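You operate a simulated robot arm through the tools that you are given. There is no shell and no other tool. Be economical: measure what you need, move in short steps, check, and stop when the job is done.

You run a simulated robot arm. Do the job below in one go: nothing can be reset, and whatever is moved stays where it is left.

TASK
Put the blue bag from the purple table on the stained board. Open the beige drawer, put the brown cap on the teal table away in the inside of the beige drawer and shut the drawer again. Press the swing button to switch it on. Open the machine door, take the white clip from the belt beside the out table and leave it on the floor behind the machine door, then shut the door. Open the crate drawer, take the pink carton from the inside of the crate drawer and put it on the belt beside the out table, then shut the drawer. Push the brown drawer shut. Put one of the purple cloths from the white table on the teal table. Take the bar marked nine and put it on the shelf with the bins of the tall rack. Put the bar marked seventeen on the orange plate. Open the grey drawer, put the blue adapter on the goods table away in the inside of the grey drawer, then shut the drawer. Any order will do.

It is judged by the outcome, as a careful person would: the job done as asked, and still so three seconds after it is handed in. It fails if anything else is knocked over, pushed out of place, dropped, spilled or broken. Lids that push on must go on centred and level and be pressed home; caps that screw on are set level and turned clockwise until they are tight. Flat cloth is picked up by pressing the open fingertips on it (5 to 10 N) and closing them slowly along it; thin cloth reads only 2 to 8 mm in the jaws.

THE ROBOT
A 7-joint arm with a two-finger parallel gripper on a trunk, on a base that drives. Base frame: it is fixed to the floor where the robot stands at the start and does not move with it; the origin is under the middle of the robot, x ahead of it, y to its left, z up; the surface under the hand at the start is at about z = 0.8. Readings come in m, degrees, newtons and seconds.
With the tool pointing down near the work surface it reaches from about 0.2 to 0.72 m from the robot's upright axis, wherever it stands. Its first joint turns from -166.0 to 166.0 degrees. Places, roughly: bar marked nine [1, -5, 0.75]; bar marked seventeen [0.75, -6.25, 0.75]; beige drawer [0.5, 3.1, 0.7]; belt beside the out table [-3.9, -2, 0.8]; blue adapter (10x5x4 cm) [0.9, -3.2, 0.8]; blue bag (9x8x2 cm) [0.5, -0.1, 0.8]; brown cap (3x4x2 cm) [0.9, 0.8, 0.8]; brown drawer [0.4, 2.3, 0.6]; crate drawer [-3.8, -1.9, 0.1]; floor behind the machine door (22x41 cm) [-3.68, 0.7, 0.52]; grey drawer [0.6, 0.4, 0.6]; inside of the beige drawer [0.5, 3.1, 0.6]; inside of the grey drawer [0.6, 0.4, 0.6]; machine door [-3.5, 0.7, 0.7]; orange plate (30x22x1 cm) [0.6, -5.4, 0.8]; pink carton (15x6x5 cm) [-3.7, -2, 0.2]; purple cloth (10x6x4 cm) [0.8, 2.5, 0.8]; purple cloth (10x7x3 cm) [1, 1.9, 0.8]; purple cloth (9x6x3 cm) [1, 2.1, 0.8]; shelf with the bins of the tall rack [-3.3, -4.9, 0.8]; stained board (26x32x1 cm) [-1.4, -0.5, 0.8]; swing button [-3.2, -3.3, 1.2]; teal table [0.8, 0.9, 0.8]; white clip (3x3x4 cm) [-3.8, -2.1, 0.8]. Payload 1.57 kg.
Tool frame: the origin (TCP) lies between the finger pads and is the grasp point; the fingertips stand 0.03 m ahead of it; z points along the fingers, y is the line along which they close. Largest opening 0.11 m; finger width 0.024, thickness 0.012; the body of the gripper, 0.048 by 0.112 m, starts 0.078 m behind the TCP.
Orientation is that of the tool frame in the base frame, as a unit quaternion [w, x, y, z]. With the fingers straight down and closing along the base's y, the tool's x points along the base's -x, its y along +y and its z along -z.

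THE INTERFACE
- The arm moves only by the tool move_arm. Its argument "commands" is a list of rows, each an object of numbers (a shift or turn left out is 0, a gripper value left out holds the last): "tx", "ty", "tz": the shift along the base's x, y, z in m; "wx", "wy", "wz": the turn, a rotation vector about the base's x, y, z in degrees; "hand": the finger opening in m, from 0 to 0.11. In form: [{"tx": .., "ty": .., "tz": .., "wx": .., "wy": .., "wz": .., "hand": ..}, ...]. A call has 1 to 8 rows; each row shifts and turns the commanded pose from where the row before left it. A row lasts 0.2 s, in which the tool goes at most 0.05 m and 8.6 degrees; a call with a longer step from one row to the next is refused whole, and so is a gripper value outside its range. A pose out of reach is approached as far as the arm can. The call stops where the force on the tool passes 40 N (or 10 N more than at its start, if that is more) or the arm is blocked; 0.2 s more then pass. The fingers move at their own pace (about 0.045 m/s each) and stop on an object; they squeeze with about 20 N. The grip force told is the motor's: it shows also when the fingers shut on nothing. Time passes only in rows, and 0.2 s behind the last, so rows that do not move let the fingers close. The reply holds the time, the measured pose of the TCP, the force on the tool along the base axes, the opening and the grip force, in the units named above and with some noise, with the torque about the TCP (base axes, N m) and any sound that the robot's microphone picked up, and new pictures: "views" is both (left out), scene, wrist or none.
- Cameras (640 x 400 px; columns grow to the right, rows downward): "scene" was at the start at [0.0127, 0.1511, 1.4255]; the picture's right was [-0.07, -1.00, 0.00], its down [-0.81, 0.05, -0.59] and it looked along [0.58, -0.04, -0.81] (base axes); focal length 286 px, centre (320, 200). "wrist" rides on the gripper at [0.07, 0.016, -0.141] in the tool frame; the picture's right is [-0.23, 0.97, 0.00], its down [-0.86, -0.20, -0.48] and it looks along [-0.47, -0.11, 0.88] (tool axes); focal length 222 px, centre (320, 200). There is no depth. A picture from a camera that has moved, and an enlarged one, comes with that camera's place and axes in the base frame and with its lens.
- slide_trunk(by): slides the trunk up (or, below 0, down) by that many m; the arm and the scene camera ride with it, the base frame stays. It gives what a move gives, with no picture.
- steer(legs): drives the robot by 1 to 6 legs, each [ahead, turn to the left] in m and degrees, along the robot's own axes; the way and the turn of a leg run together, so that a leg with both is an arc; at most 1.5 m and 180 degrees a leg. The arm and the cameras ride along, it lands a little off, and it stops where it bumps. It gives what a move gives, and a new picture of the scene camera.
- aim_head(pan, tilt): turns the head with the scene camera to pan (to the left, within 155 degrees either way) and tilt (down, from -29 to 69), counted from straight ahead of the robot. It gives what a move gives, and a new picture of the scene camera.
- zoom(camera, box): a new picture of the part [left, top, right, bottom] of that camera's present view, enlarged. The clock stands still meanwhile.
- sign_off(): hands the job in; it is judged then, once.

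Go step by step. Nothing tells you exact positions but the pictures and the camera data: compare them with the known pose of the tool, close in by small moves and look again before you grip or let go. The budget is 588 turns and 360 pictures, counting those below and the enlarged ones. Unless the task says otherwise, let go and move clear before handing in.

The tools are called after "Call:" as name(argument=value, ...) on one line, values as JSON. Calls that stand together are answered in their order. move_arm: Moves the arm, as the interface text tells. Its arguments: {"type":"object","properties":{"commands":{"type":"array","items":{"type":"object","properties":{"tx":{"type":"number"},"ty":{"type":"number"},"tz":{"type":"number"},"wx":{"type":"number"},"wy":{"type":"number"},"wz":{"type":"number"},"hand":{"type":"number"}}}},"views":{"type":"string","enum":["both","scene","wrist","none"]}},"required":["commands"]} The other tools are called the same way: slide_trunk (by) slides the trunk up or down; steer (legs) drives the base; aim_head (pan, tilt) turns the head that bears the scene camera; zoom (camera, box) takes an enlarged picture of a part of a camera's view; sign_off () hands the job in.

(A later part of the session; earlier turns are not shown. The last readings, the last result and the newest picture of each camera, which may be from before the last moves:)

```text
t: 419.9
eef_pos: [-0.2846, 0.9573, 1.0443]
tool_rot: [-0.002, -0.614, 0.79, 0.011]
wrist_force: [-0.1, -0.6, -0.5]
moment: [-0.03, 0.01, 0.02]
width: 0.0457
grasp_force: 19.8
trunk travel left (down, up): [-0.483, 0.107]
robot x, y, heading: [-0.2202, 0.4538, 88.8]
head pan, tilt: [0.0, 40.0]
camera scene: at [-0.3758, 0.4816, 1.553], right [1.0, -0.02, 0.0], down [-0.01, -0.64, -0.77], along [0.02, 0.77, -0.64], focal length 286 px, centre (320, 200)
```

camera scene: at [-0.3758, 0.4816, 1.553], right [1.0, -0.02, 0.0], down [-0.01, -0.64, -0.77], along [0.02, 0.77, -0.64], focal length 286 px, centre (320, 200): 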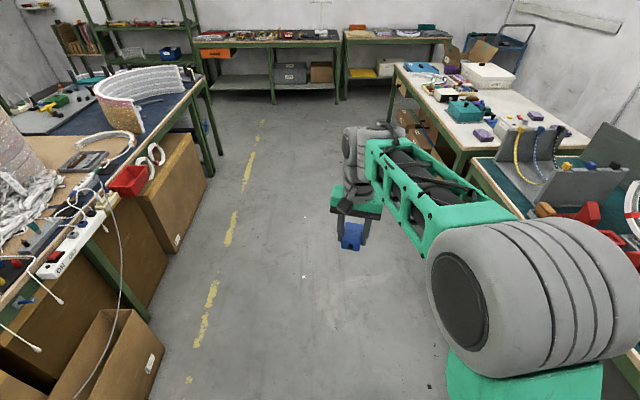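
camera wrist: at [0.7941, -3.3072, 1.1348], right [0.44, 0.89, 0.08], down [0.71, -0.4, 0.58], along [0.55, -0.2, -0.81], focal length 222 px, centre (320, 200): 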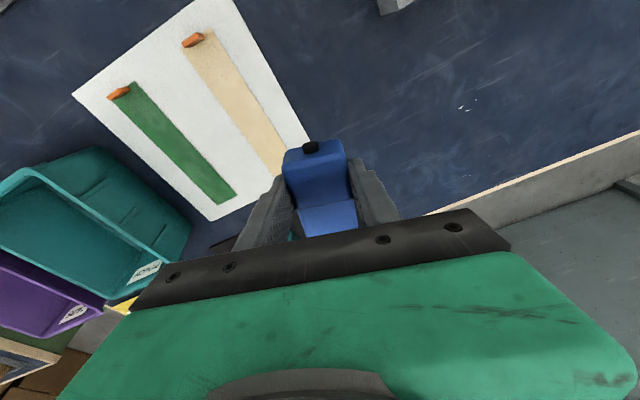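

Call:
steer(legs=[[0, -89]])

Call:
move_arm(commands=[{"wz": 6.5}, {"wz": 6.5}], views="wrist")

```text
t: 424.1
eef_pos: [0.2817, 0.5344, 1.0457]
tool_rot: [0.007, 0.106, 0.994, 0.009]
wrist_force: [0.1, 0.0, -1.0]
moment: [-0.01, 0.0, 0.01]
width: 0.0456
grasp_force: 19.8
trunk travel left (down, up): [-0.483, 0.107]
robot x, y, heading: [-0.2205, 0.4525, 0.8]
head pan, tilt: [0.0, 40.0]
camera scene: at [-0.1987, 0.6078, 1.553], right [0.01, -1.0, 0.0], down [-0.64, -0.01, -0.77], along [0.77, 0.01, -0.64], focal length 286 px, centre (320, 200)
```

scene: 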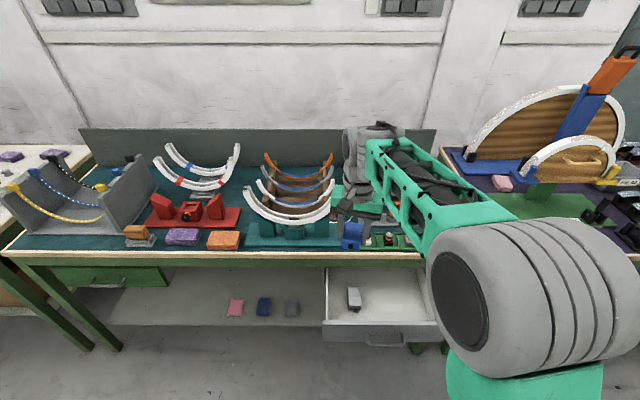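

```text
t: 424.7
eef_pos: [0.2821, 0.5336, 1.0461]
tool_rot: [0.006, -0.008, 1.0, 0.009]
wrist_force: [0.2, -0.8, -1.3]
moment: [0.0, 0.02, -0.01]
width: 0.0455
grasp_force: 19.7
trunk travel left (down, up): [-0.483, 0.107]
robot x, y, heading: [-0.2222, 0.4514, 0.8]
head pan, tilt: [0.0, 40.0]
camera wrist: at [0.2106, 0.5462, 1.1852], right [0.21, 0.98, 0.02], down [0.85, -0.2, 0.49], along [0.48, -0.08, -0.87], focal length 222 px, centre (320, 200)
```

wrist: 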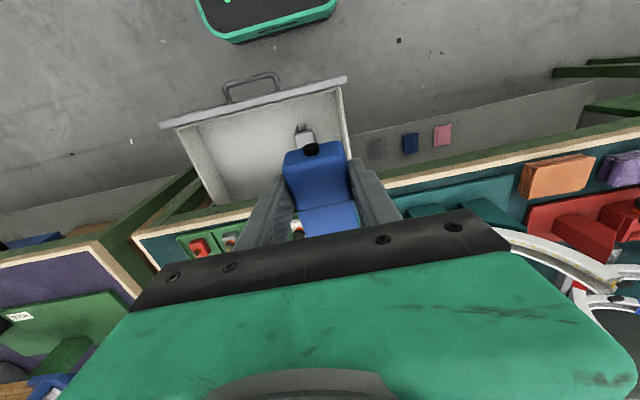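

Call:
move_arm(commands=[{"tx": 0.006, "ty": -0.041}, {"tx": 0.006, "ty": -0.041}, {"tx": 0.006, "ty": -0.041}, {"tx": 0.006, "ty": -0.041}], views="none")

Call:
slide_trunk(by=-0.28)

Call:
move_arm(commands=[{"tz": 0}], views="both")

```text
t: 425.7
eef_pos: [0.3046, 0.3698, 1.0438]
tool_rot: [0.006, -0.007, 1.0, 0.01]
wrist_force: [-0.5, -0.4, -1.0]
moment: [0.02, -0.02, 0.03]
width: 0.0454
grasp_force: 19.5
trunk travel left (down, up): [-0.483, 0.107]
robot x, y, heading: [-0.2197, 0.4522, 0.8]
head pan, tilt: [0.0, 40.0]
```

```text
t: 428.5
eef_pos: [0.3049, 0.3712, 0.7642]
tool_rot: [0.006, -0.007, 1.0, 0.01]
wrist_force: [0.0, -0.3, -1.0]
moment: [-0.01, 0.0, -0.01]
width: 0.0455
grasp_force: 20.0
trunk travel left (down, up): [-0.203, 0.387]
robot x, y, heading: [-0.2202, 0.4486, 0.3]
head pan, tilt: [0.0, 40.0]
```

```text
t: 428.9
eef_pos: [0.3047, 0.3727, 0.7653]
tool_rot: [0.006, -0.007, 1.0, 0.01]
wrist_force: [0.2, 0.4, -1.7]
moment: [0.02, 0.01, -0.01]
width: 0.0457
grasp_force: 20.0
trunk travel left (down, up): [-0.203, 0.387]
robot x, y, heading: [-0.2188, 0.4494, 0.7]
head pan, tilt: [0.0, 40.0]
camera scene: at [-0.1987, 0.6078, 1.2731], right [0.01, -1.0, 0.0], down [-0.64, -0.01, -0.77], along [0.77, 0.01, -0.64], focal length 286 px, centre (320, 200)
camera wrist: at [0.2335, 0.3831, 0.9046], right [0.21, 0.98, 0.02], down [0.85, -0.2, 0.49], along [0.48, -0.08, -0.87], focal length 222 px, centre (320, 200)
```

scene: 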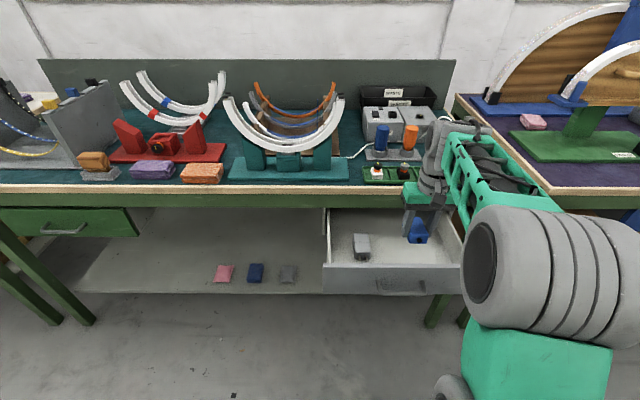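
wrist: 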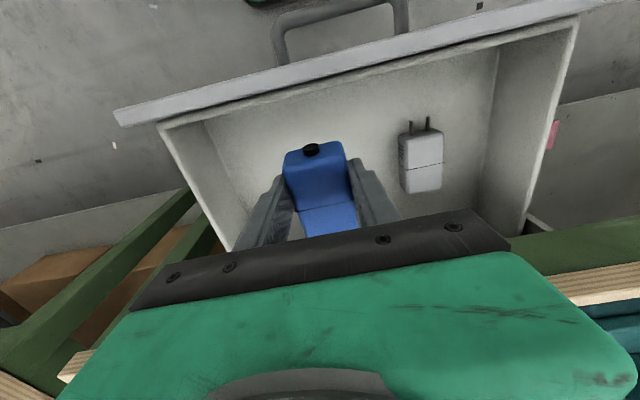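

Call:
move_arm(commands=[{"tz": -0.03}, {"tz": -0.025}, {"tz": -0.01}, {"tz": 0}], views="wrist")

Call:
move_arm(commands=[{"tz": -0.006}, {"tz": 0}], views="none")

```text
t: 429.9
eef_pos: [0.3045, 0.369, 0.6991]
tool_rot: [0.006, -0.007, 1.0, 0.01]
wrist_force: [-0.7, 0.1, -0.8]
moment: [-0.01, 0.01, 0.0]
width: 0.0457
grasp_force: 20.4
trunk travel left (down, up): [-0.203, 0.387]
robot x, y, heading: [-0.2227, 0.4489, 0.6]
head pan, tilt: [0.0, 40.0]
camera wrist: at [0.2321, 0.3831, 0.8386], right [0.21, 0.98, 0.02], down [0.85, -0.2, 0.49], along [0.48, -0.08, -0.87], focal length 222 px, centre (320, 200)
```

wrist: 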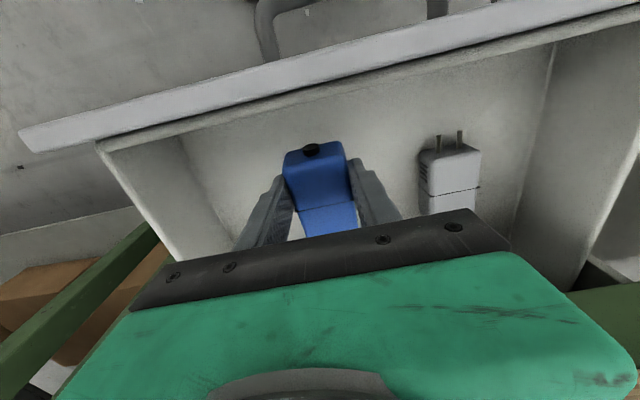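

```text
t: 430.5
eef_pos: [0.3049, 0.37, 0.693]
tool_rot: [0.006, -0.006, 1.0, 0.009]
wrist_force: [-0.3, -0.1, -1.1]
moment: [-0.01, 0.0, 0.0]
width: 0.0457
grasp_force: 20.0
trunk travel left (down, up): [-0.203, 0.387]
robot x, y, heading: [-0.2235, 0.4522, 0.5]
head pan, tilt: [0.0, 40.0]
```

Call:
move_arm(commands=[{"tz": -0.005}, {"tz": 0}], views="none")

Call:
move_arm(commands=[{"tz": -0.005}, {"tz": 0}], views="none")

```text
t: 431.1
eef_pos: [0.3062, 0.3703, 0.6883]
tool_rot: [0.006, -0.007, 1.0, 0.01]
wrist_force: [-0.6, 0.8, -1.0]
moment: [-0.01, 0.01, 0.0]
width: 0.0456
grasp_force: 19.5
trunk travel left (down, up): [-0.203, 0.387]
robot x, y, heading: [-0.2183, 0.4492, 0.7]
head pan, tilt: [0.0, 40.0]
```

```text
t: 431.7
eef_pos: [0.304, 0.3699, 0.6838]
tool_rot: [0.006, -0.007, 1.0, 0.009]
wrist_force: [-0.4, -0.3, -1.0]
moment: [-0.03, 0.02, -0.02]
width: 0.0454
grasp_force: 20.1
trunk travel left (down, up): [-0.203, 0.387]
robot x, y, heading: [-0.2201, 0.4533, 0.8]
head pan, tilt: [0.0, 40.0]
```

Call:
move_arm(commands=[{"tz": -0.004}, {"tz": 0}], views="none")

Call:
move_arm(commands=[{"tz": -0.004}, {"tz": 0}], views="wrist")

```text
t: 432.3
eef_pos: [0.3051, 0.3703, 0.6791]
tool_rot: [0.006, -0.008, 1.0, 0.01]
wrist_force: [0.3, 0.8, -1.8]
moment: [0.03, 0.02, -0.04]
width: 0.0456
grasp_force: 19.9
trunk travel left (down, up): [-0.203, 0.387]
robot x, y, heading: [-0.224, 0.4523, 0.7]
head pan, tilt: [0.0, 40.0]
```

```text
t: 432.9
eef_pos: [0.3051, 0.3707, 0.6753]
tool_rot: [0.005, -0.007, 1.0, 0.01]
wrist_force: [0.5, -0.4, -0.7]
moment: [0.03, 0.03, 0.02]
width: 0.0456
grasp_force: 19.7
trunk travel left (down, up): [-0.203, 0.387]
robot x, y, heading: [-0.2243, 0.4501, 0.7]
head pan, tilt: [0.0, 40.0]
camera wrist: at [0.2329, 0.3829, 0.8155], right [0.21, 0.98, 0.02], down [0.85, -0.2, 0.49], along [0.48, -0.08, -0.87], focal length 222 px, centre (320, 200)
```

wrist: 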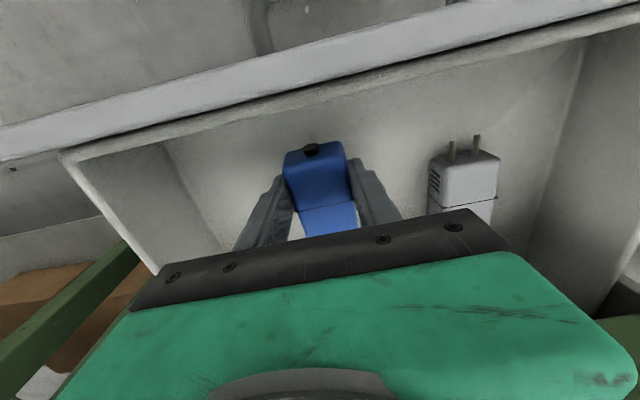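

Call:
move_arm(commands=[{"tz": -0.005}, {"tz": 0}], views="none")

Call:
move_arm(commands=[{"tz": -0.005}, {"tz": 0}], views="none")

```text
t: 433.5
eef_pos: [0.3042, 0.3704, 0.6698]
tool_rot: [0.006, -0.008, 1.0, 0.009]
wrist_force: [0.5, 0.6, -1.3]
moment: [0.0, 0.0, 0.04]
width: 0.0456
grasp_force: 20.2
trunk travel left (down, up): [-0.203, 0.387]
robot x, y, heading: [-0.2209, 0.4477, 0.7]
head pan, tilt: [0.0, 40.0]
```

```text
t: 434.1
eef_pos: [0.3048, 0.3686, 0.6643]
tool_rot: [0.006, -0.007, 1.0, 0.01]
wrist_force: [0.9, -0.8, -0.6]
moment: [-0.01, 0.03, -0.01]
width: 0.0458
grasp_force: 19.4
trunk travel left (down, up): [-0.203, 0.387]
robot x, y, heading: [-0.2244, 0.4525, 0.7]
head pan, tilt: [0.0, 40.0]
```

Call:
move_arm(commands=[{"tz": -0.005}, {"tz": 0}], views="none")

Call:
move_arm(commands=[{"tz": -0.004}, {"tz": 0}], views="wrist")

```text
t: 434.7
eef_pos: [0.3056, 0.3708, 0.6609]
tool_rot: [0.007, -0.007, 1.0, 0.01]
wrist_force: [-0.6, 0.4, 2.3]
moment: [-0.1, -0.16, -0.05]
width: 0.0452
grasp_force: 19.8
trunk travel left (down, up): [-0.203, 0.387]
robot x, y, heading: [-0.2229, 0.4481, 0.9]
head pan, tilt: [0.0, 40.0]
```

```text
t: 435.3
eef_pos: [0.3065, 0.3707, 0.6573]
tool_rot: [0.007, -0.009, 1.0, 0.009]
wrist_force: [0.4, 1.9, 9.1]
moment: [-0.18, -0.62, 0.09]
width: 0.0457
grasp_force: 19.9
trunk travel left (down, up): [-0.203, 0.387]
robot x, y, heading: [-0.2216, 0.4496, 0.7]
head pan, tilt: [0.0, 40.0]
camera wrist: at [0.2339, 0.3829, 0.7969], right [0.21, 0.98, 0.02], down [0.85, -0.2, 0.49], along [0.48, -0.08, -0.87], focal length 222 px, centre (320, 200)
```

wrist: 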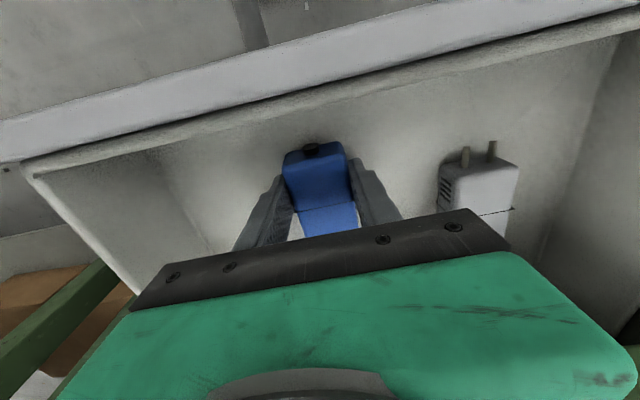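

Contact with the drawer floor. Opening and rising.

Call:
move_arm(commands=[{"hand": 0.055}, {"hand": 0.065}, {"hand": 0.065}, {"tz": 0.03}, {"tz": 0.05}, {"tz": 0.05}, {"tz": 0.05}, {"tz": 0.05}], views="wrist")

```text
t: 437.1
eef_pos: [0.3027, 0.3697, 0.8769]
tool_rot: [0.006, -0.007, 1.0, 0.009]
wrist_force: [0.0, -0.5, 0.2]
moment: [-0.01, -0.02, 0.01]
width: 0.0651
grasp_force: 0.0
out of reach, approached as far as the arm can: row 8
trunk travel left (down, up): [-0.203, 0.387]
robot x, y, heading: [-0.2202, 0.4508, 1.2]
head pan, tilt: [0.0, 40.0]
camera wrist: at [0.2317, 0.3824, 1.0167], right [0.21, 0.98, 0.02], down [0.85, -0.2, 0.48], along [0.48, -0.09, -0.87], focal length 222 px, centre (320, 200)
```

wrist: 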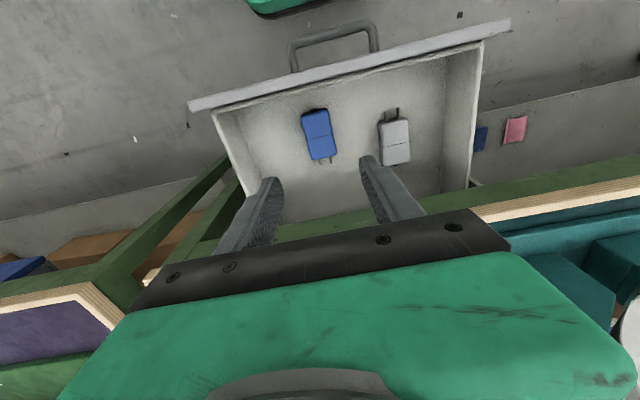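

The adapter is in the drawer. I'll back off, tilt the closed fingers and push the handle to shut it.

Call:
steer(legs=[[-0.3, 0]])

Call:
move_arm(commands=[{"wy": -8, "tz": -0.04, "ty": 0.018, "hand": 0.0}, {"wy": -8, "tz": -0.04, "ty": 0.018}, {"wy": -8, "tz": -0.04, "ty": 0.015}, {"wy": -8, "tz": -0.04}, {"tz": -0.045}, {"tz": 0}], views="wrist")

```text
t: 439.2
eef_pos: [0.0002, 0.361, 0.8772]
tool_rot: [0.007, -0.001, 1.0, 0.01]
wrist_force: [0.5, 0.4, -0.4]
moment: [0.0, 0.02, 0.01]
width: 0.0652
grasp_force: 0.1
trunk travel left (down, up): [-0.203, 0.387]
robot x, y, heading: [-0.523, 0.4486, -0.2]
head pan, tilt: [0.0, 40.0]
camera scene: at [-0.499, 0.6054, 1.273], right [0.0, -1.0, 0.0], down [-0.64, 0.0, -0.77], along [0.77, 0.0, -0.64], focal length 286 px, centre (320, 200)
```

scene: 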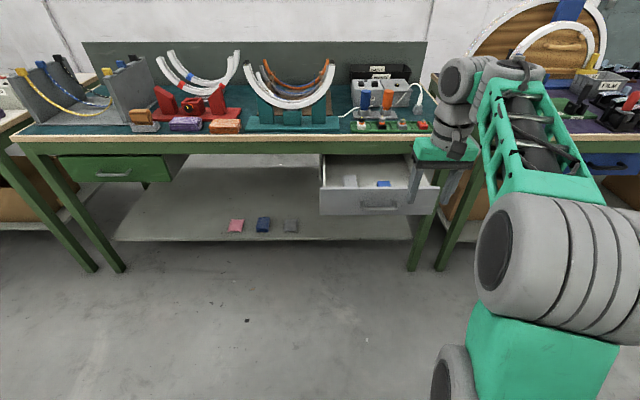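

```text
t: 440.6
eef_pos: [-0.0016, 0.4158, 0.6707]
tool_rot: [0.282, -0.004, 0.959, 0.01]
wrist_force: [-0.2, 0.8, 0.2]
moment: [0.01, 0.0, 0.0]
width: 0.0
grasp_force: 20.3
trunk travel left (down, up): [-0.203, 0.387]
robot x, y, heading: [-0.5192, 0.4502, 0.0]
head pan, tilt: [0.0, 40.0]
camera wrist: at [-0.136, 0.429, 0.7512], right [0.18, 0.97, 0.14], down [0.46, -0.21, 0.86], along [0.87, -0.09, -0.49], focal length 222 px, centre (320, 200)
```

wrist: 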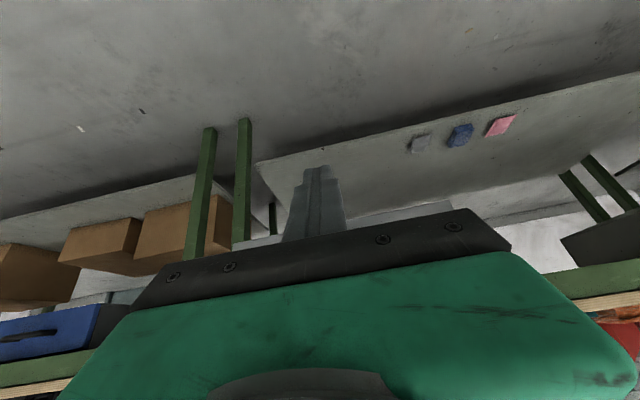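

Call:
steer(legs=[[0.17, 0]])

Call:
move_arm(commands=[{"tx": 0.02}], views="wrist")

```text
t: 442.0
eef_pos: [0.1703, 0.4152, 0.6719]
tool_rot: [0.282, -0.003, 0.959, 0.009]
wrist_force: [0.4, 0.3, 0.5]
moment: [0.02, 0.0, 0.0]
width: 0.0
grasp_force: 20.6
trunk travel left (down, up): [-0.203, 0.387]
robot x, y, heading: [-0.3534, 0.4493, 0.2]
head pan, tilt: [0.0, 40.0]
camera scene: at [-0.3286, 0.6055, 1.2731], right [0.0, -1.0, 0.0], down [-0.64, 0.0, -0.77], along [0.77, 0.0, -0.64], focal length 286 px, centre (320, 200)
```

scene: 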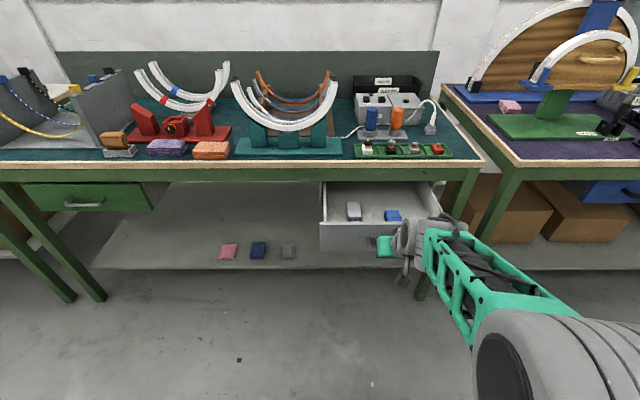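

```text
t: 442.4
eef_pos: [0.1915, 0.4159, 0.6721]
tool_rot: [0.283, -0.004, 0.959, 0.011]
wrist_force: [0.1, 0.3, -0.1]
moment: [-0.01, 0.01, -0.01]
width: 0.0
grasp_force: 20.0
trunk travel left (down, up): [-0.203, 0.387]
robot x, y, heading: [-0.3522, 0.4559, -0.2]
head pan, tilt: [0.0, 40.0]
camera wrist: at [0.0553, 0.429, 0.7522], right [0.18, 0.97, 0.14], down [0.46, -0.21, 0.86], along [0.87, -0.09, -0.49], focal length 222 px, centre (320, 200)
```

wrist: 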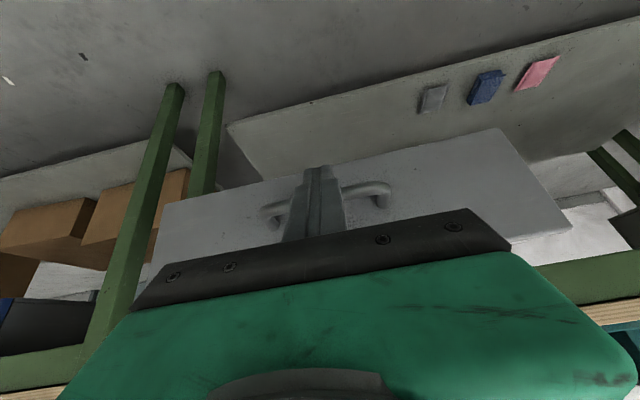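

Call:
move_arm(commands=[{"tx": 0.025}, {"tx": 0.025}, {"tx": 0.025}, {"tx": 0.025}, {"tx": 0.025}, {"tx": 0.02}, {"tx": 0.01}, {"tx": 0.01}], views="wrist")

Call:
move_arm(commands=[{"tx": 0.008}, {"tx": 0.006}, {"tx": 0.005}, {"tx": 0.005}, {"tx": 0.005}, {"tx": 0.005}], views="wrist")

```text
t: 444.2
eef_pos: [0.3541, 0.4155, 0.6705]
tool_rot: [0.282, -0.004, 0.959, 0.009]
wrist_force: [-0.6, -1.1, -0.7]
moment: [-0.03, 0.08, -0.01]
width: 0.0
grasp_force: 20.1
trunk travel left (down, up): [-0.203, 0.387]
robot x, y, heading: [-0.3538, 0.4505, -0.2]
head pan, tilt: [0.0, 40.0]
camera wrist: at [0.2203, 0.4294, 0.7512], right [0.18, 0.97, 0.14], down [0.46, -0.21, 0.86], along [0.87, -0.09, -0.49], focal length 222 px, centre (320, 200)
```

wrist: 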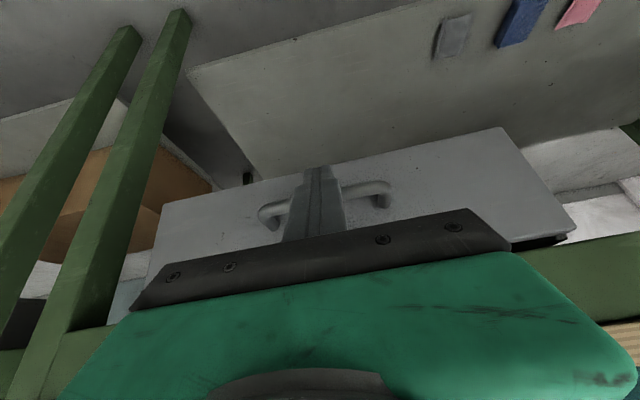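

```text
t: 444.8
eef_pos: [0.3623, 0.4159, 0.6628]
tool_rot: [0.272, -0.002, 0.962, 0.01]
wrist_force: [-0.7, -0.7, -1.7]
moment: [-0.02, 0.01, 0.01]
width: 0.0
grasp_force: 20.0
trunk travel left (down, up): [-0.203, 0.387]
robot x, y, heading: [-0.3546, 0.4495, -0.2]
head pan, tilt: [0.0, 40.0]
stopped in row 2: the force on the tool passed its limit at 91 N (the readings are from after the stop); the commanded pose is now the measured one
camera wrist: at [0.2282, 0.4294, 0.7457], right [0.18, 0.97, 0.14], down [0.48, -0.21, 0.85], along [0.86, -0.09, -0.51], focal length 222 px, centre (320, 200)
```

wrist: 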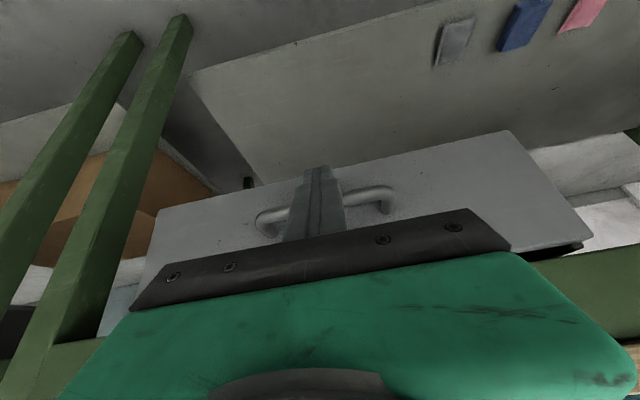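

Call:
move_arm(commands=[{"tx": -0.04}, {"tx": -0.05}, {"tx": -0.05}, {"tz": 0.03}], views="none")

Call:
steer(legs=[[-0.12, 0]])

Call:
zoom(camera="scene", box=[200, 100, 480, 280])

```text
t: 445.8
eef_pos: [0.2198, 0.4173, 0.6933]
tool_rot: [0.272, -0.003, 0.962, 0.009]
wrist_force: [-0.2, 0.2, 0.6]
moment: [0.01, -0.01, 0.0]
width: 0.0
grasp_force: 20.1
trunk travel left (down, up): [-0.203, 0.387]
robot x, y, heading: [-0.3543, 0.4483, -0.1]
head pan, tilt: [0.0, 40.0]
```

```text
t: 447.0
eef_pos: [0.1007, 0.4195, 0.6939]
tool_rot: [0.273, -0.005, 0.962, 0.011]
wrist_force: [0.1, 0.1, 0.3]
moment: [0.0, -0.01, 0.02]
width: 0.0002
grasp_force: 20.1
trunk travel left (down, up): [-0.203, 0.387]
robot x, y, heading: [-0.4699, 0.4475, 0.1]
head pan, tilt: [0.0, 40.0]
camera scene: at [-0.4486, 0.6053, 1.273], right [0.0, -1.0, 0.0], down [-0.64, 0.0, -0.77], along [0.77, 0.0, -0.64], focal length 286 px, centre (320, 200)
```

scene: 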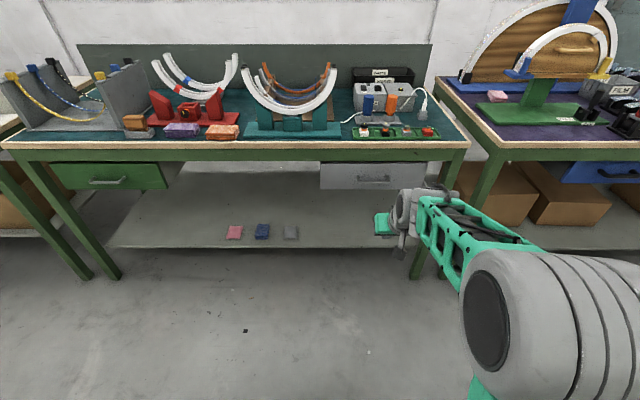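

```text
2.22 times, centred on (340, 190) of scene
camera zoom: at [-0.4486, 0.6053, 1.273], right [0.0, -1.0, 0.0], down [-0.64, 0.0, -0.77], along [0.77, 0.0, -0.64], focal length 637 px, centre (276, 222)
```

zoom: 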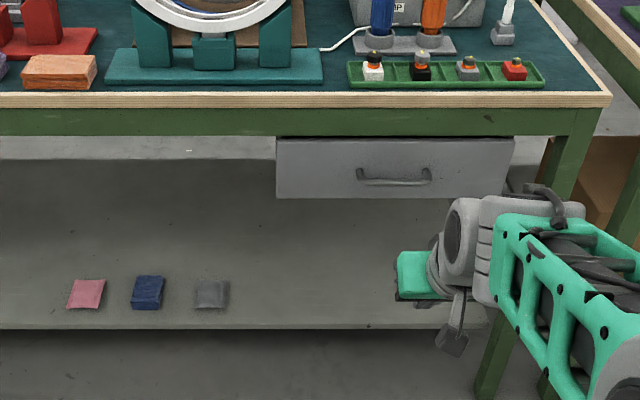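

The grey drawer is shut. Next I'll go back to the goods table and set the box flap as it was, with closed fingers pushing it gently outward from inside.

Call:
slide_trunk(by=0.28)

Call:
move_arm(commands=[{"wy": 8, "tz": 0.04}, {"wy": 8, "tz": 0.04}, {"wy": 8, "tz": 0.04}, {"wy": 7.5, "tz": 0.03}, {"tz": 0.03}], views="none")

Call:
steer(legs=[[0.1, 0], [0, -90], [1.5, 0], [1.5, 0], [0.45, 0], [0, 90]])

```text
t: 449.9
eef_pos: [0.1005, 0.4193, 0.9746]
tool_rot: [0.272, -0.006, 0.962, 0.01]
wrist_force: [0.6, 0.5, -0.2]
moment: [-0.02, -0.03, -0.03]
width: 0.0001
grasp_force: 20.4
trunk travel left (down, up): [-0.483, 0.107]
robot x, y, heading: [-0.4722, 0.4491, 0.4]
head pan, tilt: [0.0, 40.0]
```

```text
t: 451.1
eef_pos: [0.1043, 0.4148, 1.1431]
tool_rot: [0.0, -0.002, 1.0, 0.003]
wrist_force: [-0.4, 0.5, -0.2]
moment: [-0.03, 0.01, -0.02]
width: 0.0
grasp_force: 20.2
out of reach, approached as far as the arm can: row 5
trunk travel left (down, up): [-0.483, 0.107]
robot x, y, heading: [-0.4713, 0.4523, 0.3]
head pan, tilt: [0.0, 40.0]
```

```text
t: 476.5
eef_pos: [0.0892, -3.1207, 1.1432]
tool_rot: [0.002, 0.028, 1.0, 0.004]
wrist_force: [-0.3, 0.1, 0.8]
moment: [0.05, 0.01, -0.01]
width: 0.0
grasp_force: 19.6
trunk travel left (down, up): [-0.483, 0.107]
robot x, y, heading: [-0.4808, -3.049, -2.9]
head pan, tilt: [0.0, 40.0]
camera scene: at [-0.4509, -2.8974, 1.553], right [-0.06, -1.0, 0.0], down [-0.64, 0.04, -0.77], along [0.76, -0.04, -0.64], focal length 286 px, centre (320, 200)
```

scene: 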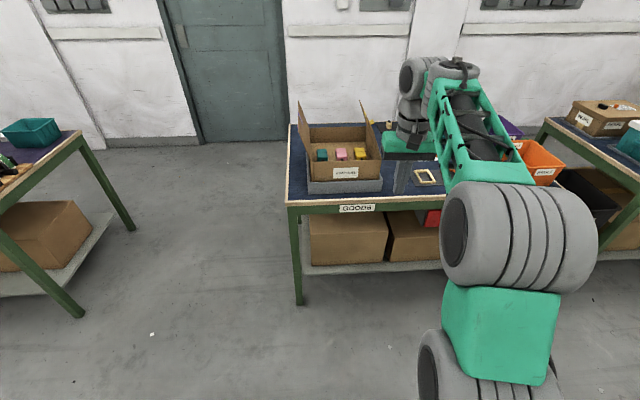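

Call:
zoom(camera="scene", box=[270, 80, 420, 200])

```text
3.33 times, centred on (345, 140) of scene
camera zoom: at [-0.4509, -2.8974, 1.553], right [-0.06, -1.0, 0.0], down [-0.64, 0.04, -0.77], along [0.76, -0.04, -0.64], focal length 955 px, centre (237, 400)
```

zoom: 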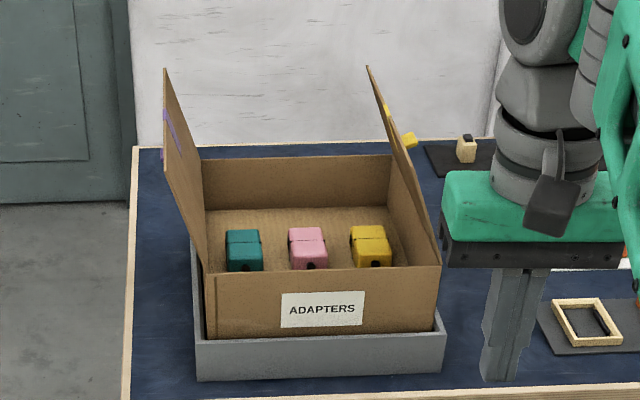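

The right flap leans inward about 17°; it originally leaned outward about 20°, like the left one. I'll pass over the box with the fingers high, then push near its top edge.

Call:
slide_trunk(by=0.06)

Call:
move_arm(commands=[{"ty": 0.03}, {"ty": 0.03}], views="none")

Call:
steer(legs=[[0.5, 2.5]])

Call:
move_arm(commands=[{"tz": 0}], views="wrist")

```text
t: 477.5
eef_pos: [0.0891, -3.1209, 1.2027]
tool_rot: [0.003, 0.029, 1.0, 0.003]
wrist_force: [-0.3, -0.2, -0.4]
moment: [-0.02, -0.01, -0.02]
width: 0.0001
grasp_force: 19.7
trunk travel left (down, up): [-0.543, 0.047]
robot x, y, heading: [-0.4837, -3.0516, -3.1]
head pan, tilt: [0.0, 40.0]
```

```text
t: 478.1
eef_pos: [0.0913, -3.0636, 1.2021]
tool_rot: [0.003, 0.028, 1.0, 0.002]
wrist_force: [0.7, 0.1, 0.3]
moment: [-0.01, 0.0, -0.02]
width: 0.0
grasp_force: 19.4
trunk travel left (down, up): [-0.543, 0.047]
robot x, y, heading: [-0.4838, -3.0492, -3.3]
head pan, tilt: [0.0, 40.0]
```

```text
t: 481.0
eef_pos: [0.5796, -3.0653, 1.202]
tool_rot: [0.001, 0.013, 1.0, 0.004]
wrist_force: [-0.4, 0.5, 0.0]
moment: [0.01, 0.02, 0.01]
width: 0.0002
grasp_force: 19.7
trunk travel left (down, up): [-0.543, 0.047]
robot x, y, heading: [0.0047, -3.0649, -1.3]
head pan, tilt: [0.0, 40.0]
camera scene: at [0.0343, -2.9163, 1.613], right [-0.02, -1.0, 0.0], down [-0.64, 0.02, -0.77], along [0.77, -0.02, -0.64], focal length 286 px, centre (320, 200)
```

scene: 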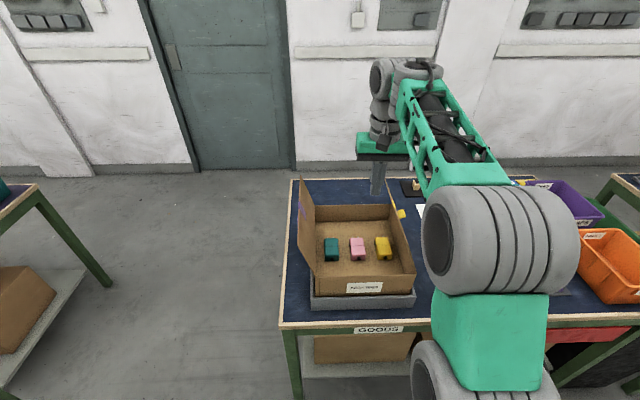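

```text
t: 481.4
eef_pos: [0.5802, -3.0658, 1.2018]
tool_rot: [0.002, 0.012, 1.0, 0.004]
wrist_force: [-1.2, -0.1, -0.2]
moment: [0.0, 0.01, -0.01]
width: 0.0
grasp_force: 20.1
trunk travel left (down, up): [-0.543, 0.047]
robot x, y, heading: [0.0041, -3.071, -1.5]
head pan, tilt: [0.0, 40.0]
camera wrist: at [0.5104, -3.0484, 1.3424], right [0.25, 0.97, 0.01], down [0.85, -0.22, 0.48], along [0.47, -0.12, -0.88], focal length 222 px, centre (320, 200)
```

wrist: 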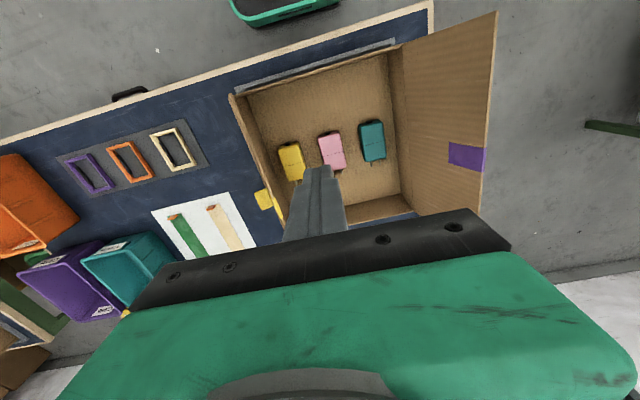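

Call:
move_arm(commands=[{"tx": 0.045}, {"tx": 0.045}, {"tz": -0.045}, {"tz": -0.045}, {"tz": -0.037}, {"tz": 0}], views="wrist")

```text
t: 482.8
eef_pos: [0.6733, -3.0662, 1.0759]
tool_rot: [0.002, 0.014, 1.0, 0.004]
wrist_force: [0.8, -0.1, 0.8]
moment: [-0.02, -0.03, 0.01]
width: 0.0
grasp_force: 20.3
trunk travel left (down, up): [-0.543, 0.047]
robot x, y, heading: [0.0026, -3.0722, -1.4]
head pan, tilt: [0.0, 40.0]
camera wrist: at [0.6015, -3.0483, 1.2162], right [0.25, 0.97, 0.01], down [0.85, -0.22, 0.48], along [0.47, -0.12, -0.88], focal length 222 px, centre (320, 200)
```

wrist: 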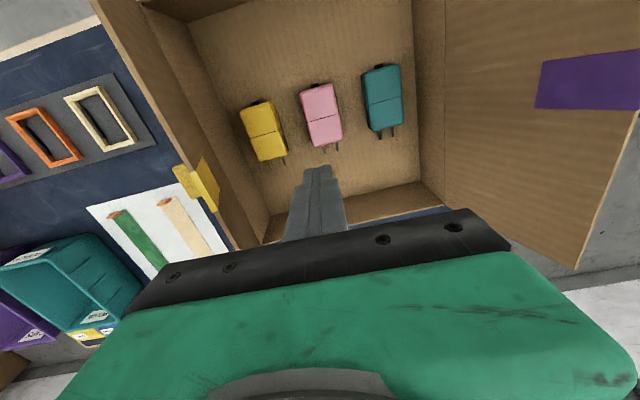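

Call:
move_arm(commands=[{"ty": -0.02}, {"ty": -0.02}, {"ty": -0.02}, {"ty": -0.02}], views="wrist")

```text
t: 483.8
eef_pos: [0.6685, -3.1467, 1.0774]
tool_rot: [0.004, 0.012, 1.0, 0.003]
wrist_force: [2.8, 1.9, 6.3]
moment: [-0.09, 0.06, 0.06]
width: 0.0001
grasp_force: 19.7
trunk travel left (down, up): [-0.543, 0.047]
robot x, y, heading: [0.0061, -3.0682, -1.2]
head pan, tilt: [0.0, 40.0]
camera wrist: at [0.5987, -3.1301, 1.218], right [0.25, 0.97, 0.01], down [0.85, -0.22, 0.48], along [0.47, -0.11, -0.88], focal length 222 px, centre (320, 200)
```

wrist: 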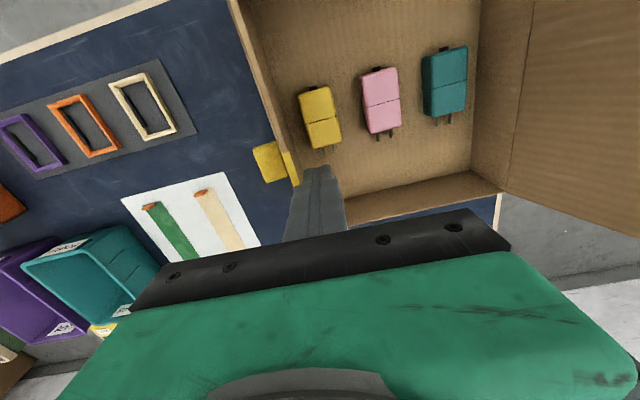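

The tip is catching the flap's edge from above. I'll back off, go 4 cm lower and push from the side.

Call:
move_arm(commands=[{"tz": 0.02}, {"ty": 0.03}, {"ty": 0.04}, {"ty": 0.02}, {"tz": -0.035}, {"tz": -0.03}, {"tz": 0}], views="wrist")

```text
t: 485.4
eef_pos: [0.67, -3.0552, 1.0294]
tool_rot: [0.003, 0.013, 1.0, 0.004]
wrist_force: [0.1, 0.3, 0.0]
moment: [0.01, -0.01, -0.01]
width: 0.0
grasp_force: 20.4
trunk travel left (down, up): [-0.543, 0.047]
robot x, y, heading: [0.0058, -3.0714, -1.5]
head pan, tilt: [0.0, 40.0]
camera wrist: at [0.6006, -3.0388, 1.1685], right [0.25, 0.97, 0.01], down [0.85, -0.22, 0.48], along [0.47, -0.12, -0.88], focal length 222 px, centre (320, 200)
```

wrist: 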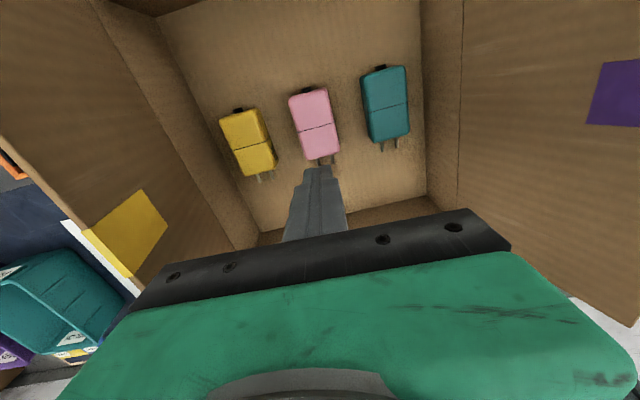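

Call:
move_arm(commands=[{"tz": 0.05}, {"tz": 0.05}, {"tz": 0.05}], views="scene")

Call:
zoom(camera="scene", box=[270, 150, 450, 320])

```text
t: 486.2
eef_pos: [0.6681, -3.0582, 1.1797]
tool_rot: [0.001, 0.014, 1.0, 0.002]
wrist_force: [0.4, 0.0, -0.5]
moment: [0.0, -0.02, 0.04]
width: 0.0
grasp_force: 20.6
trunk travel left (down, up): [-0.543, 0.047]
robot x, y, heading: [0.0042, -3.0712, -1.7]
head pan, tilt: [0.0, 40.0]
camera scene: at [0.0336, -2.9162, 1.6129], right [-0.02, -1.0, 0.0], down [-0.64, 0.02, -0.77], along [0.77, -0.02, -0.64], focal length 286 px, centre (320, 200)
```

scene: 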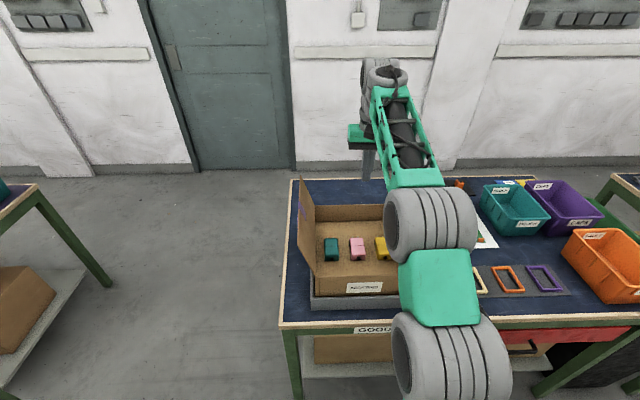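

```text
2.35 times, centred on (360, 235) of scene
camera zoom: at [0.0336, -2.9162, 1.6129], right [-0.02, -1.0, 0.0], down [-0.64, 0.02, -0.77], along [0.77, -0.02, -0.64], focal length 674 px, centre (226, 118)
```

zoom: 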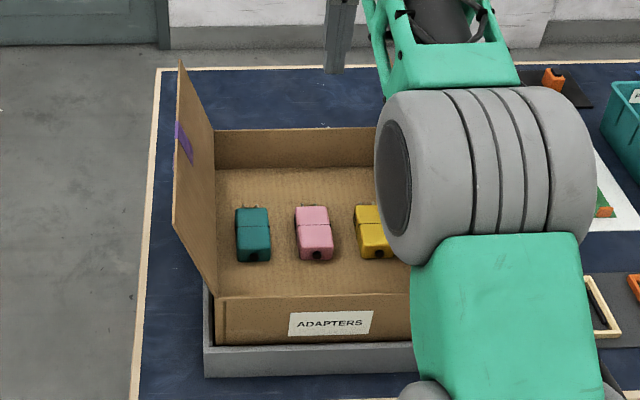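

Call:
steer(legs=[[-0.45, 0]])

Call:
zoom(camera="scene", box=[270, 80, 430, 210])

```text
t: 489.0
eef_pos: [0.2123, -3.0526, 1.1808]
tool_rot: [0.002, 0.019, 1.0, 0.003]
wrist_force: [0.0, -0.4, 0.4]
moment: [-0.02, -0.01, 0.0]
width: 0.0
grasp_force: 19.9
trunk travel left (down, up): [-0.543, 0.047]
robot x, y, heading: [-0.4535, -3.0574, -2.3]
head pan, tilt: [0.0, 40.0]
camera scene: at [-0.421, -2.9023, 1.6131], right [-0.04, -1.0, 0.0], down [-0.64, 0.02, -0.77], along [0.77, -0.03, -0.64], focal length 286 px, centre (320, 200)
```

scene: 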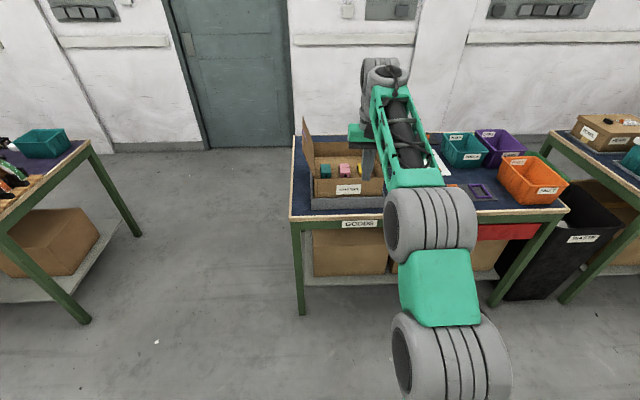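

```text
3.08 times, centred on (350, 145) of scene
camera zoom: at [-0.421, -2.9023, 1.6131], right [-0.04, -1.0, 0.0], down [-0.64, 0.02, -0.77], along [0.77, -0.03, -0.64], focal length 881 px, centre (228, 369)
```

zoom: 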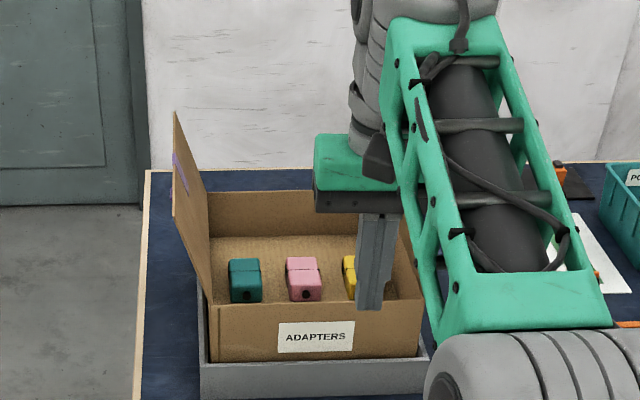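

Arm in the way; I'll swing the hand to the right for a clear view.

Call:
move_arm(commands=[{"ty": -0.045}, {"ty": -0.045}, {"ty": -0.045}, {"ty": -0.045}, {"ty": -0.045}, {"ty": -0.045}], views="none")

Call:
zoom(camera="scene", box=[270, 80, 430, 210])

```text
t: 490.4
eef_pos: [0.1854, -3.3142, 1.1691]
tool_rot: [0.003, 0.019, 1.0, 0.002]
wrist_force: [-1.0, 0.0, 0.0]
moment: [0.0, -0.02, -0.02]
width: 0.0
grasp_force: 20.5
out of reach, approached as far as the arm can: row 5, 6
trunk travel left (down, up): [-0.543, 0.047]
robot x, y, heading: [-0.4472, -3.0595, -2.3]
head pan, tilt: [0.0, 40.0]
```

```text
3.08 times, centred on (350, 145) of scene
camera zoom: at [-0.4213, -2.9024, 1.6131], right [-0.04, -1.0, 0.0], down [-0.64, 0.02, -0.77], along [0.77, -0.03, -0.64], focal length 881 px, centre (228, 369)
```

zoom: 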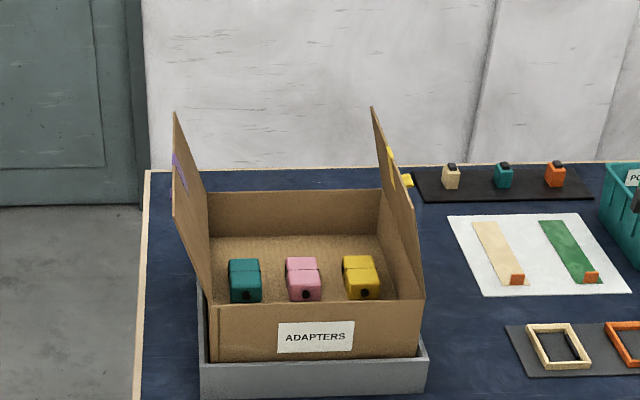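

The flap is still near vertical. I'll repeat the push with the fingertips lower, touching the flap's side.

Call:
move_arm(commands=[{"ty": 0.045}, {"ty": 0.045}, {"ty": 0.045}, {"ty": 0.045}, {"ty": 0.045}, {"ty": 0.035, "tz": 0.01}], views="none")

Call:
steer(legs=[[0.46, 1.5]])

Call:
move_arm(commands=[{"tz": -0.045}, {"tz": -0.045}, {"tz": -0.045}, {"tz": 0}], views="wrist")

```text
t: 491.8
eef_pos: [0.1886, -3.0532, 1.1778]
tool_rot: [0.002, 0.02, 1.0, 0.002]
wrist_force: [-0.9, 0.8, -0.5]
moment: [-0.02, 0.01, -0.01]
width: 0.0002
grasp_force: 20.1
trunk travel left (down, up): [-0.543, 0.047]
robot x, y, heading: [-0.4505, -3.0555, -2.1]
head pan, tilt: [0.0, 40.0]
```

```text
t: 494.6
eef_pos: [0.652, -3.029, 1.1766]
tool_rot: [0.002, -0.005, 1.0, 0.003]
wrist_force: [0.8, 0.1, -1.2]
moment: [0.02, -0.01, -0.02]
width: 0.0001
grasp_force: 20.1
trunk travel left (down, up): [-0.543, 0.047]
robot x, y, heading: [0.0152, -3.0614, 0.9]
head pan, tilt: [0.0, 40.0]
camera scene: at [0.0366, -2.907, 1.613], right [0.01, -1.0, 0.0], down [-0.64, -0.01, -0.77], along [0.77, 0.01, -0.64], focal length 286 px, centre (320, 200)
```

scene: 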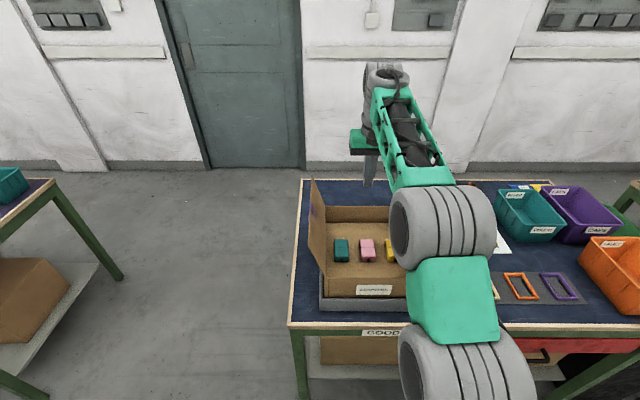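

```text
t: 495.6
eef_pos: [0.6488, -3.0298, 1.0438]
tool_rot: [0.003, -0.006, 1.0, 0.004]
wrist_force: [0.3, -0.9, -0.1]
moment: [0.0, 0.02, 0.01]
width: 0.0001
grasp_force: 20.0
trunk travel left (down, up): [-0.543, 0.047]
robot x, y, heading: [0.0103, -3.0614, 0.9]
head pan, tilt: [0.0, 40.0]
camera wrist: at [0.5782, -3.0138, 1.184], right [0.22, 0.98, 0.01], down [0.86, -0.19, 0.48], along [0.47, -0.1, -0.88], focal length 222 px, centre (320, 200)
```

wrist: 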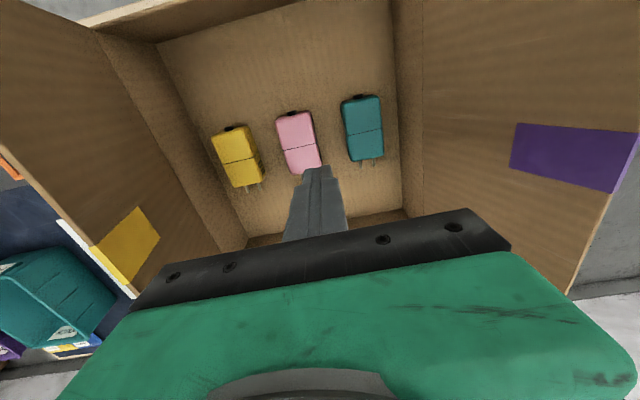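

Call:
move_arm(commands=[{"tz": -0.014}, {"ty": -0.03}, {"ty": -0.03}, {"ty": -0.03}, {"ty": -0.02}, {"ty": -0.01}], views="wrist")

```text
t: 497.0
eef_pos: [0.6525, -3.1468, 1.0288]
tool_rot: [0.001, -0.006, 1.0, 0.004]
wrist_force: [0.0, 0.6, -0.9]
moment: [0.02, 0.02, 0.0]
width: 0.0003
grasp_force: 19.6
trunk travel left (down, up): [-0.543, 0.047]
robot x, y, heading: [0.0153, -3.063, 0.7]
head pan, tilt: [0.0, 40.0]
camera wrist: at [0.5821, -3.1321, 1.1686], right [0.22, 0.98, 0.01], down [0.86, -0.19, 0.48], along [0.47, -0.1, -0.88], focal length 222 px, centre (320, 200)
```

wrist: 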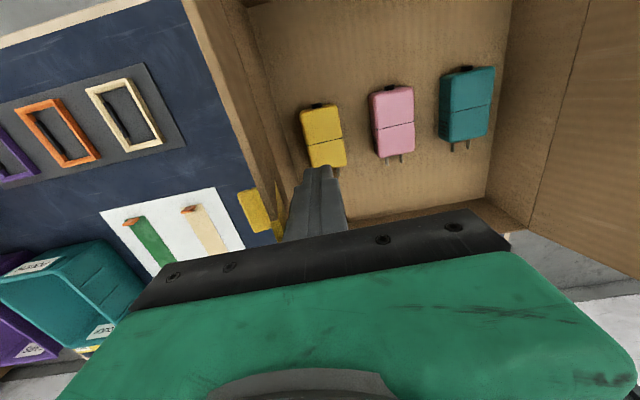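

Call:
move_arm(commands=[{"ty": -0.01}, {"ty": -0.01}, {"ty": -0.01}, {"ty": -0.01}, {"ty": -0.01}, {"ty": -0.005}], views="wrist")

```text
t: 498.4
eef_pos: [0.6513, -3.2049, 1.0285]
tool_rot: [0.003, -0.005, 1.0, 0.003]
wrist_force: [-0.1, 0.4, 0.4]
moment: [0.0, 0.01, 0.01]
width: 0.0
grasp_force: 20.6
trunk travel left (down, up): [-0.543, 0.047]
robot x, y, heading: [0.0125, -3.0619, 0.5]
head pan, tilt: [0.0, 40.0]
camera wrist: at [0.5816, -3.1901, 1.1686], right [0.22, 0.98, 0.01], down [0.86, -0.19, 0.48], along [0.47, -0.1, -0.88], focal length 222 px, centre (320, 200)
```

wrist: 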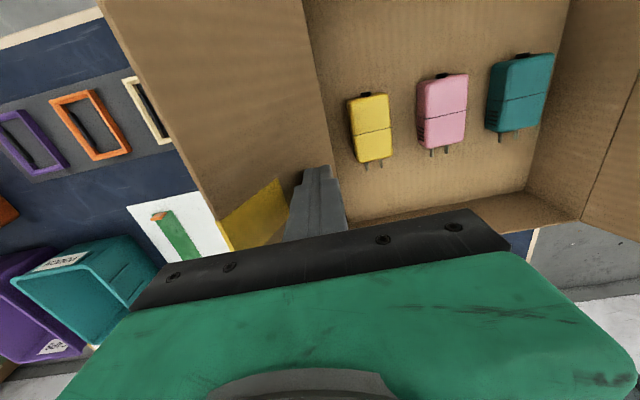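

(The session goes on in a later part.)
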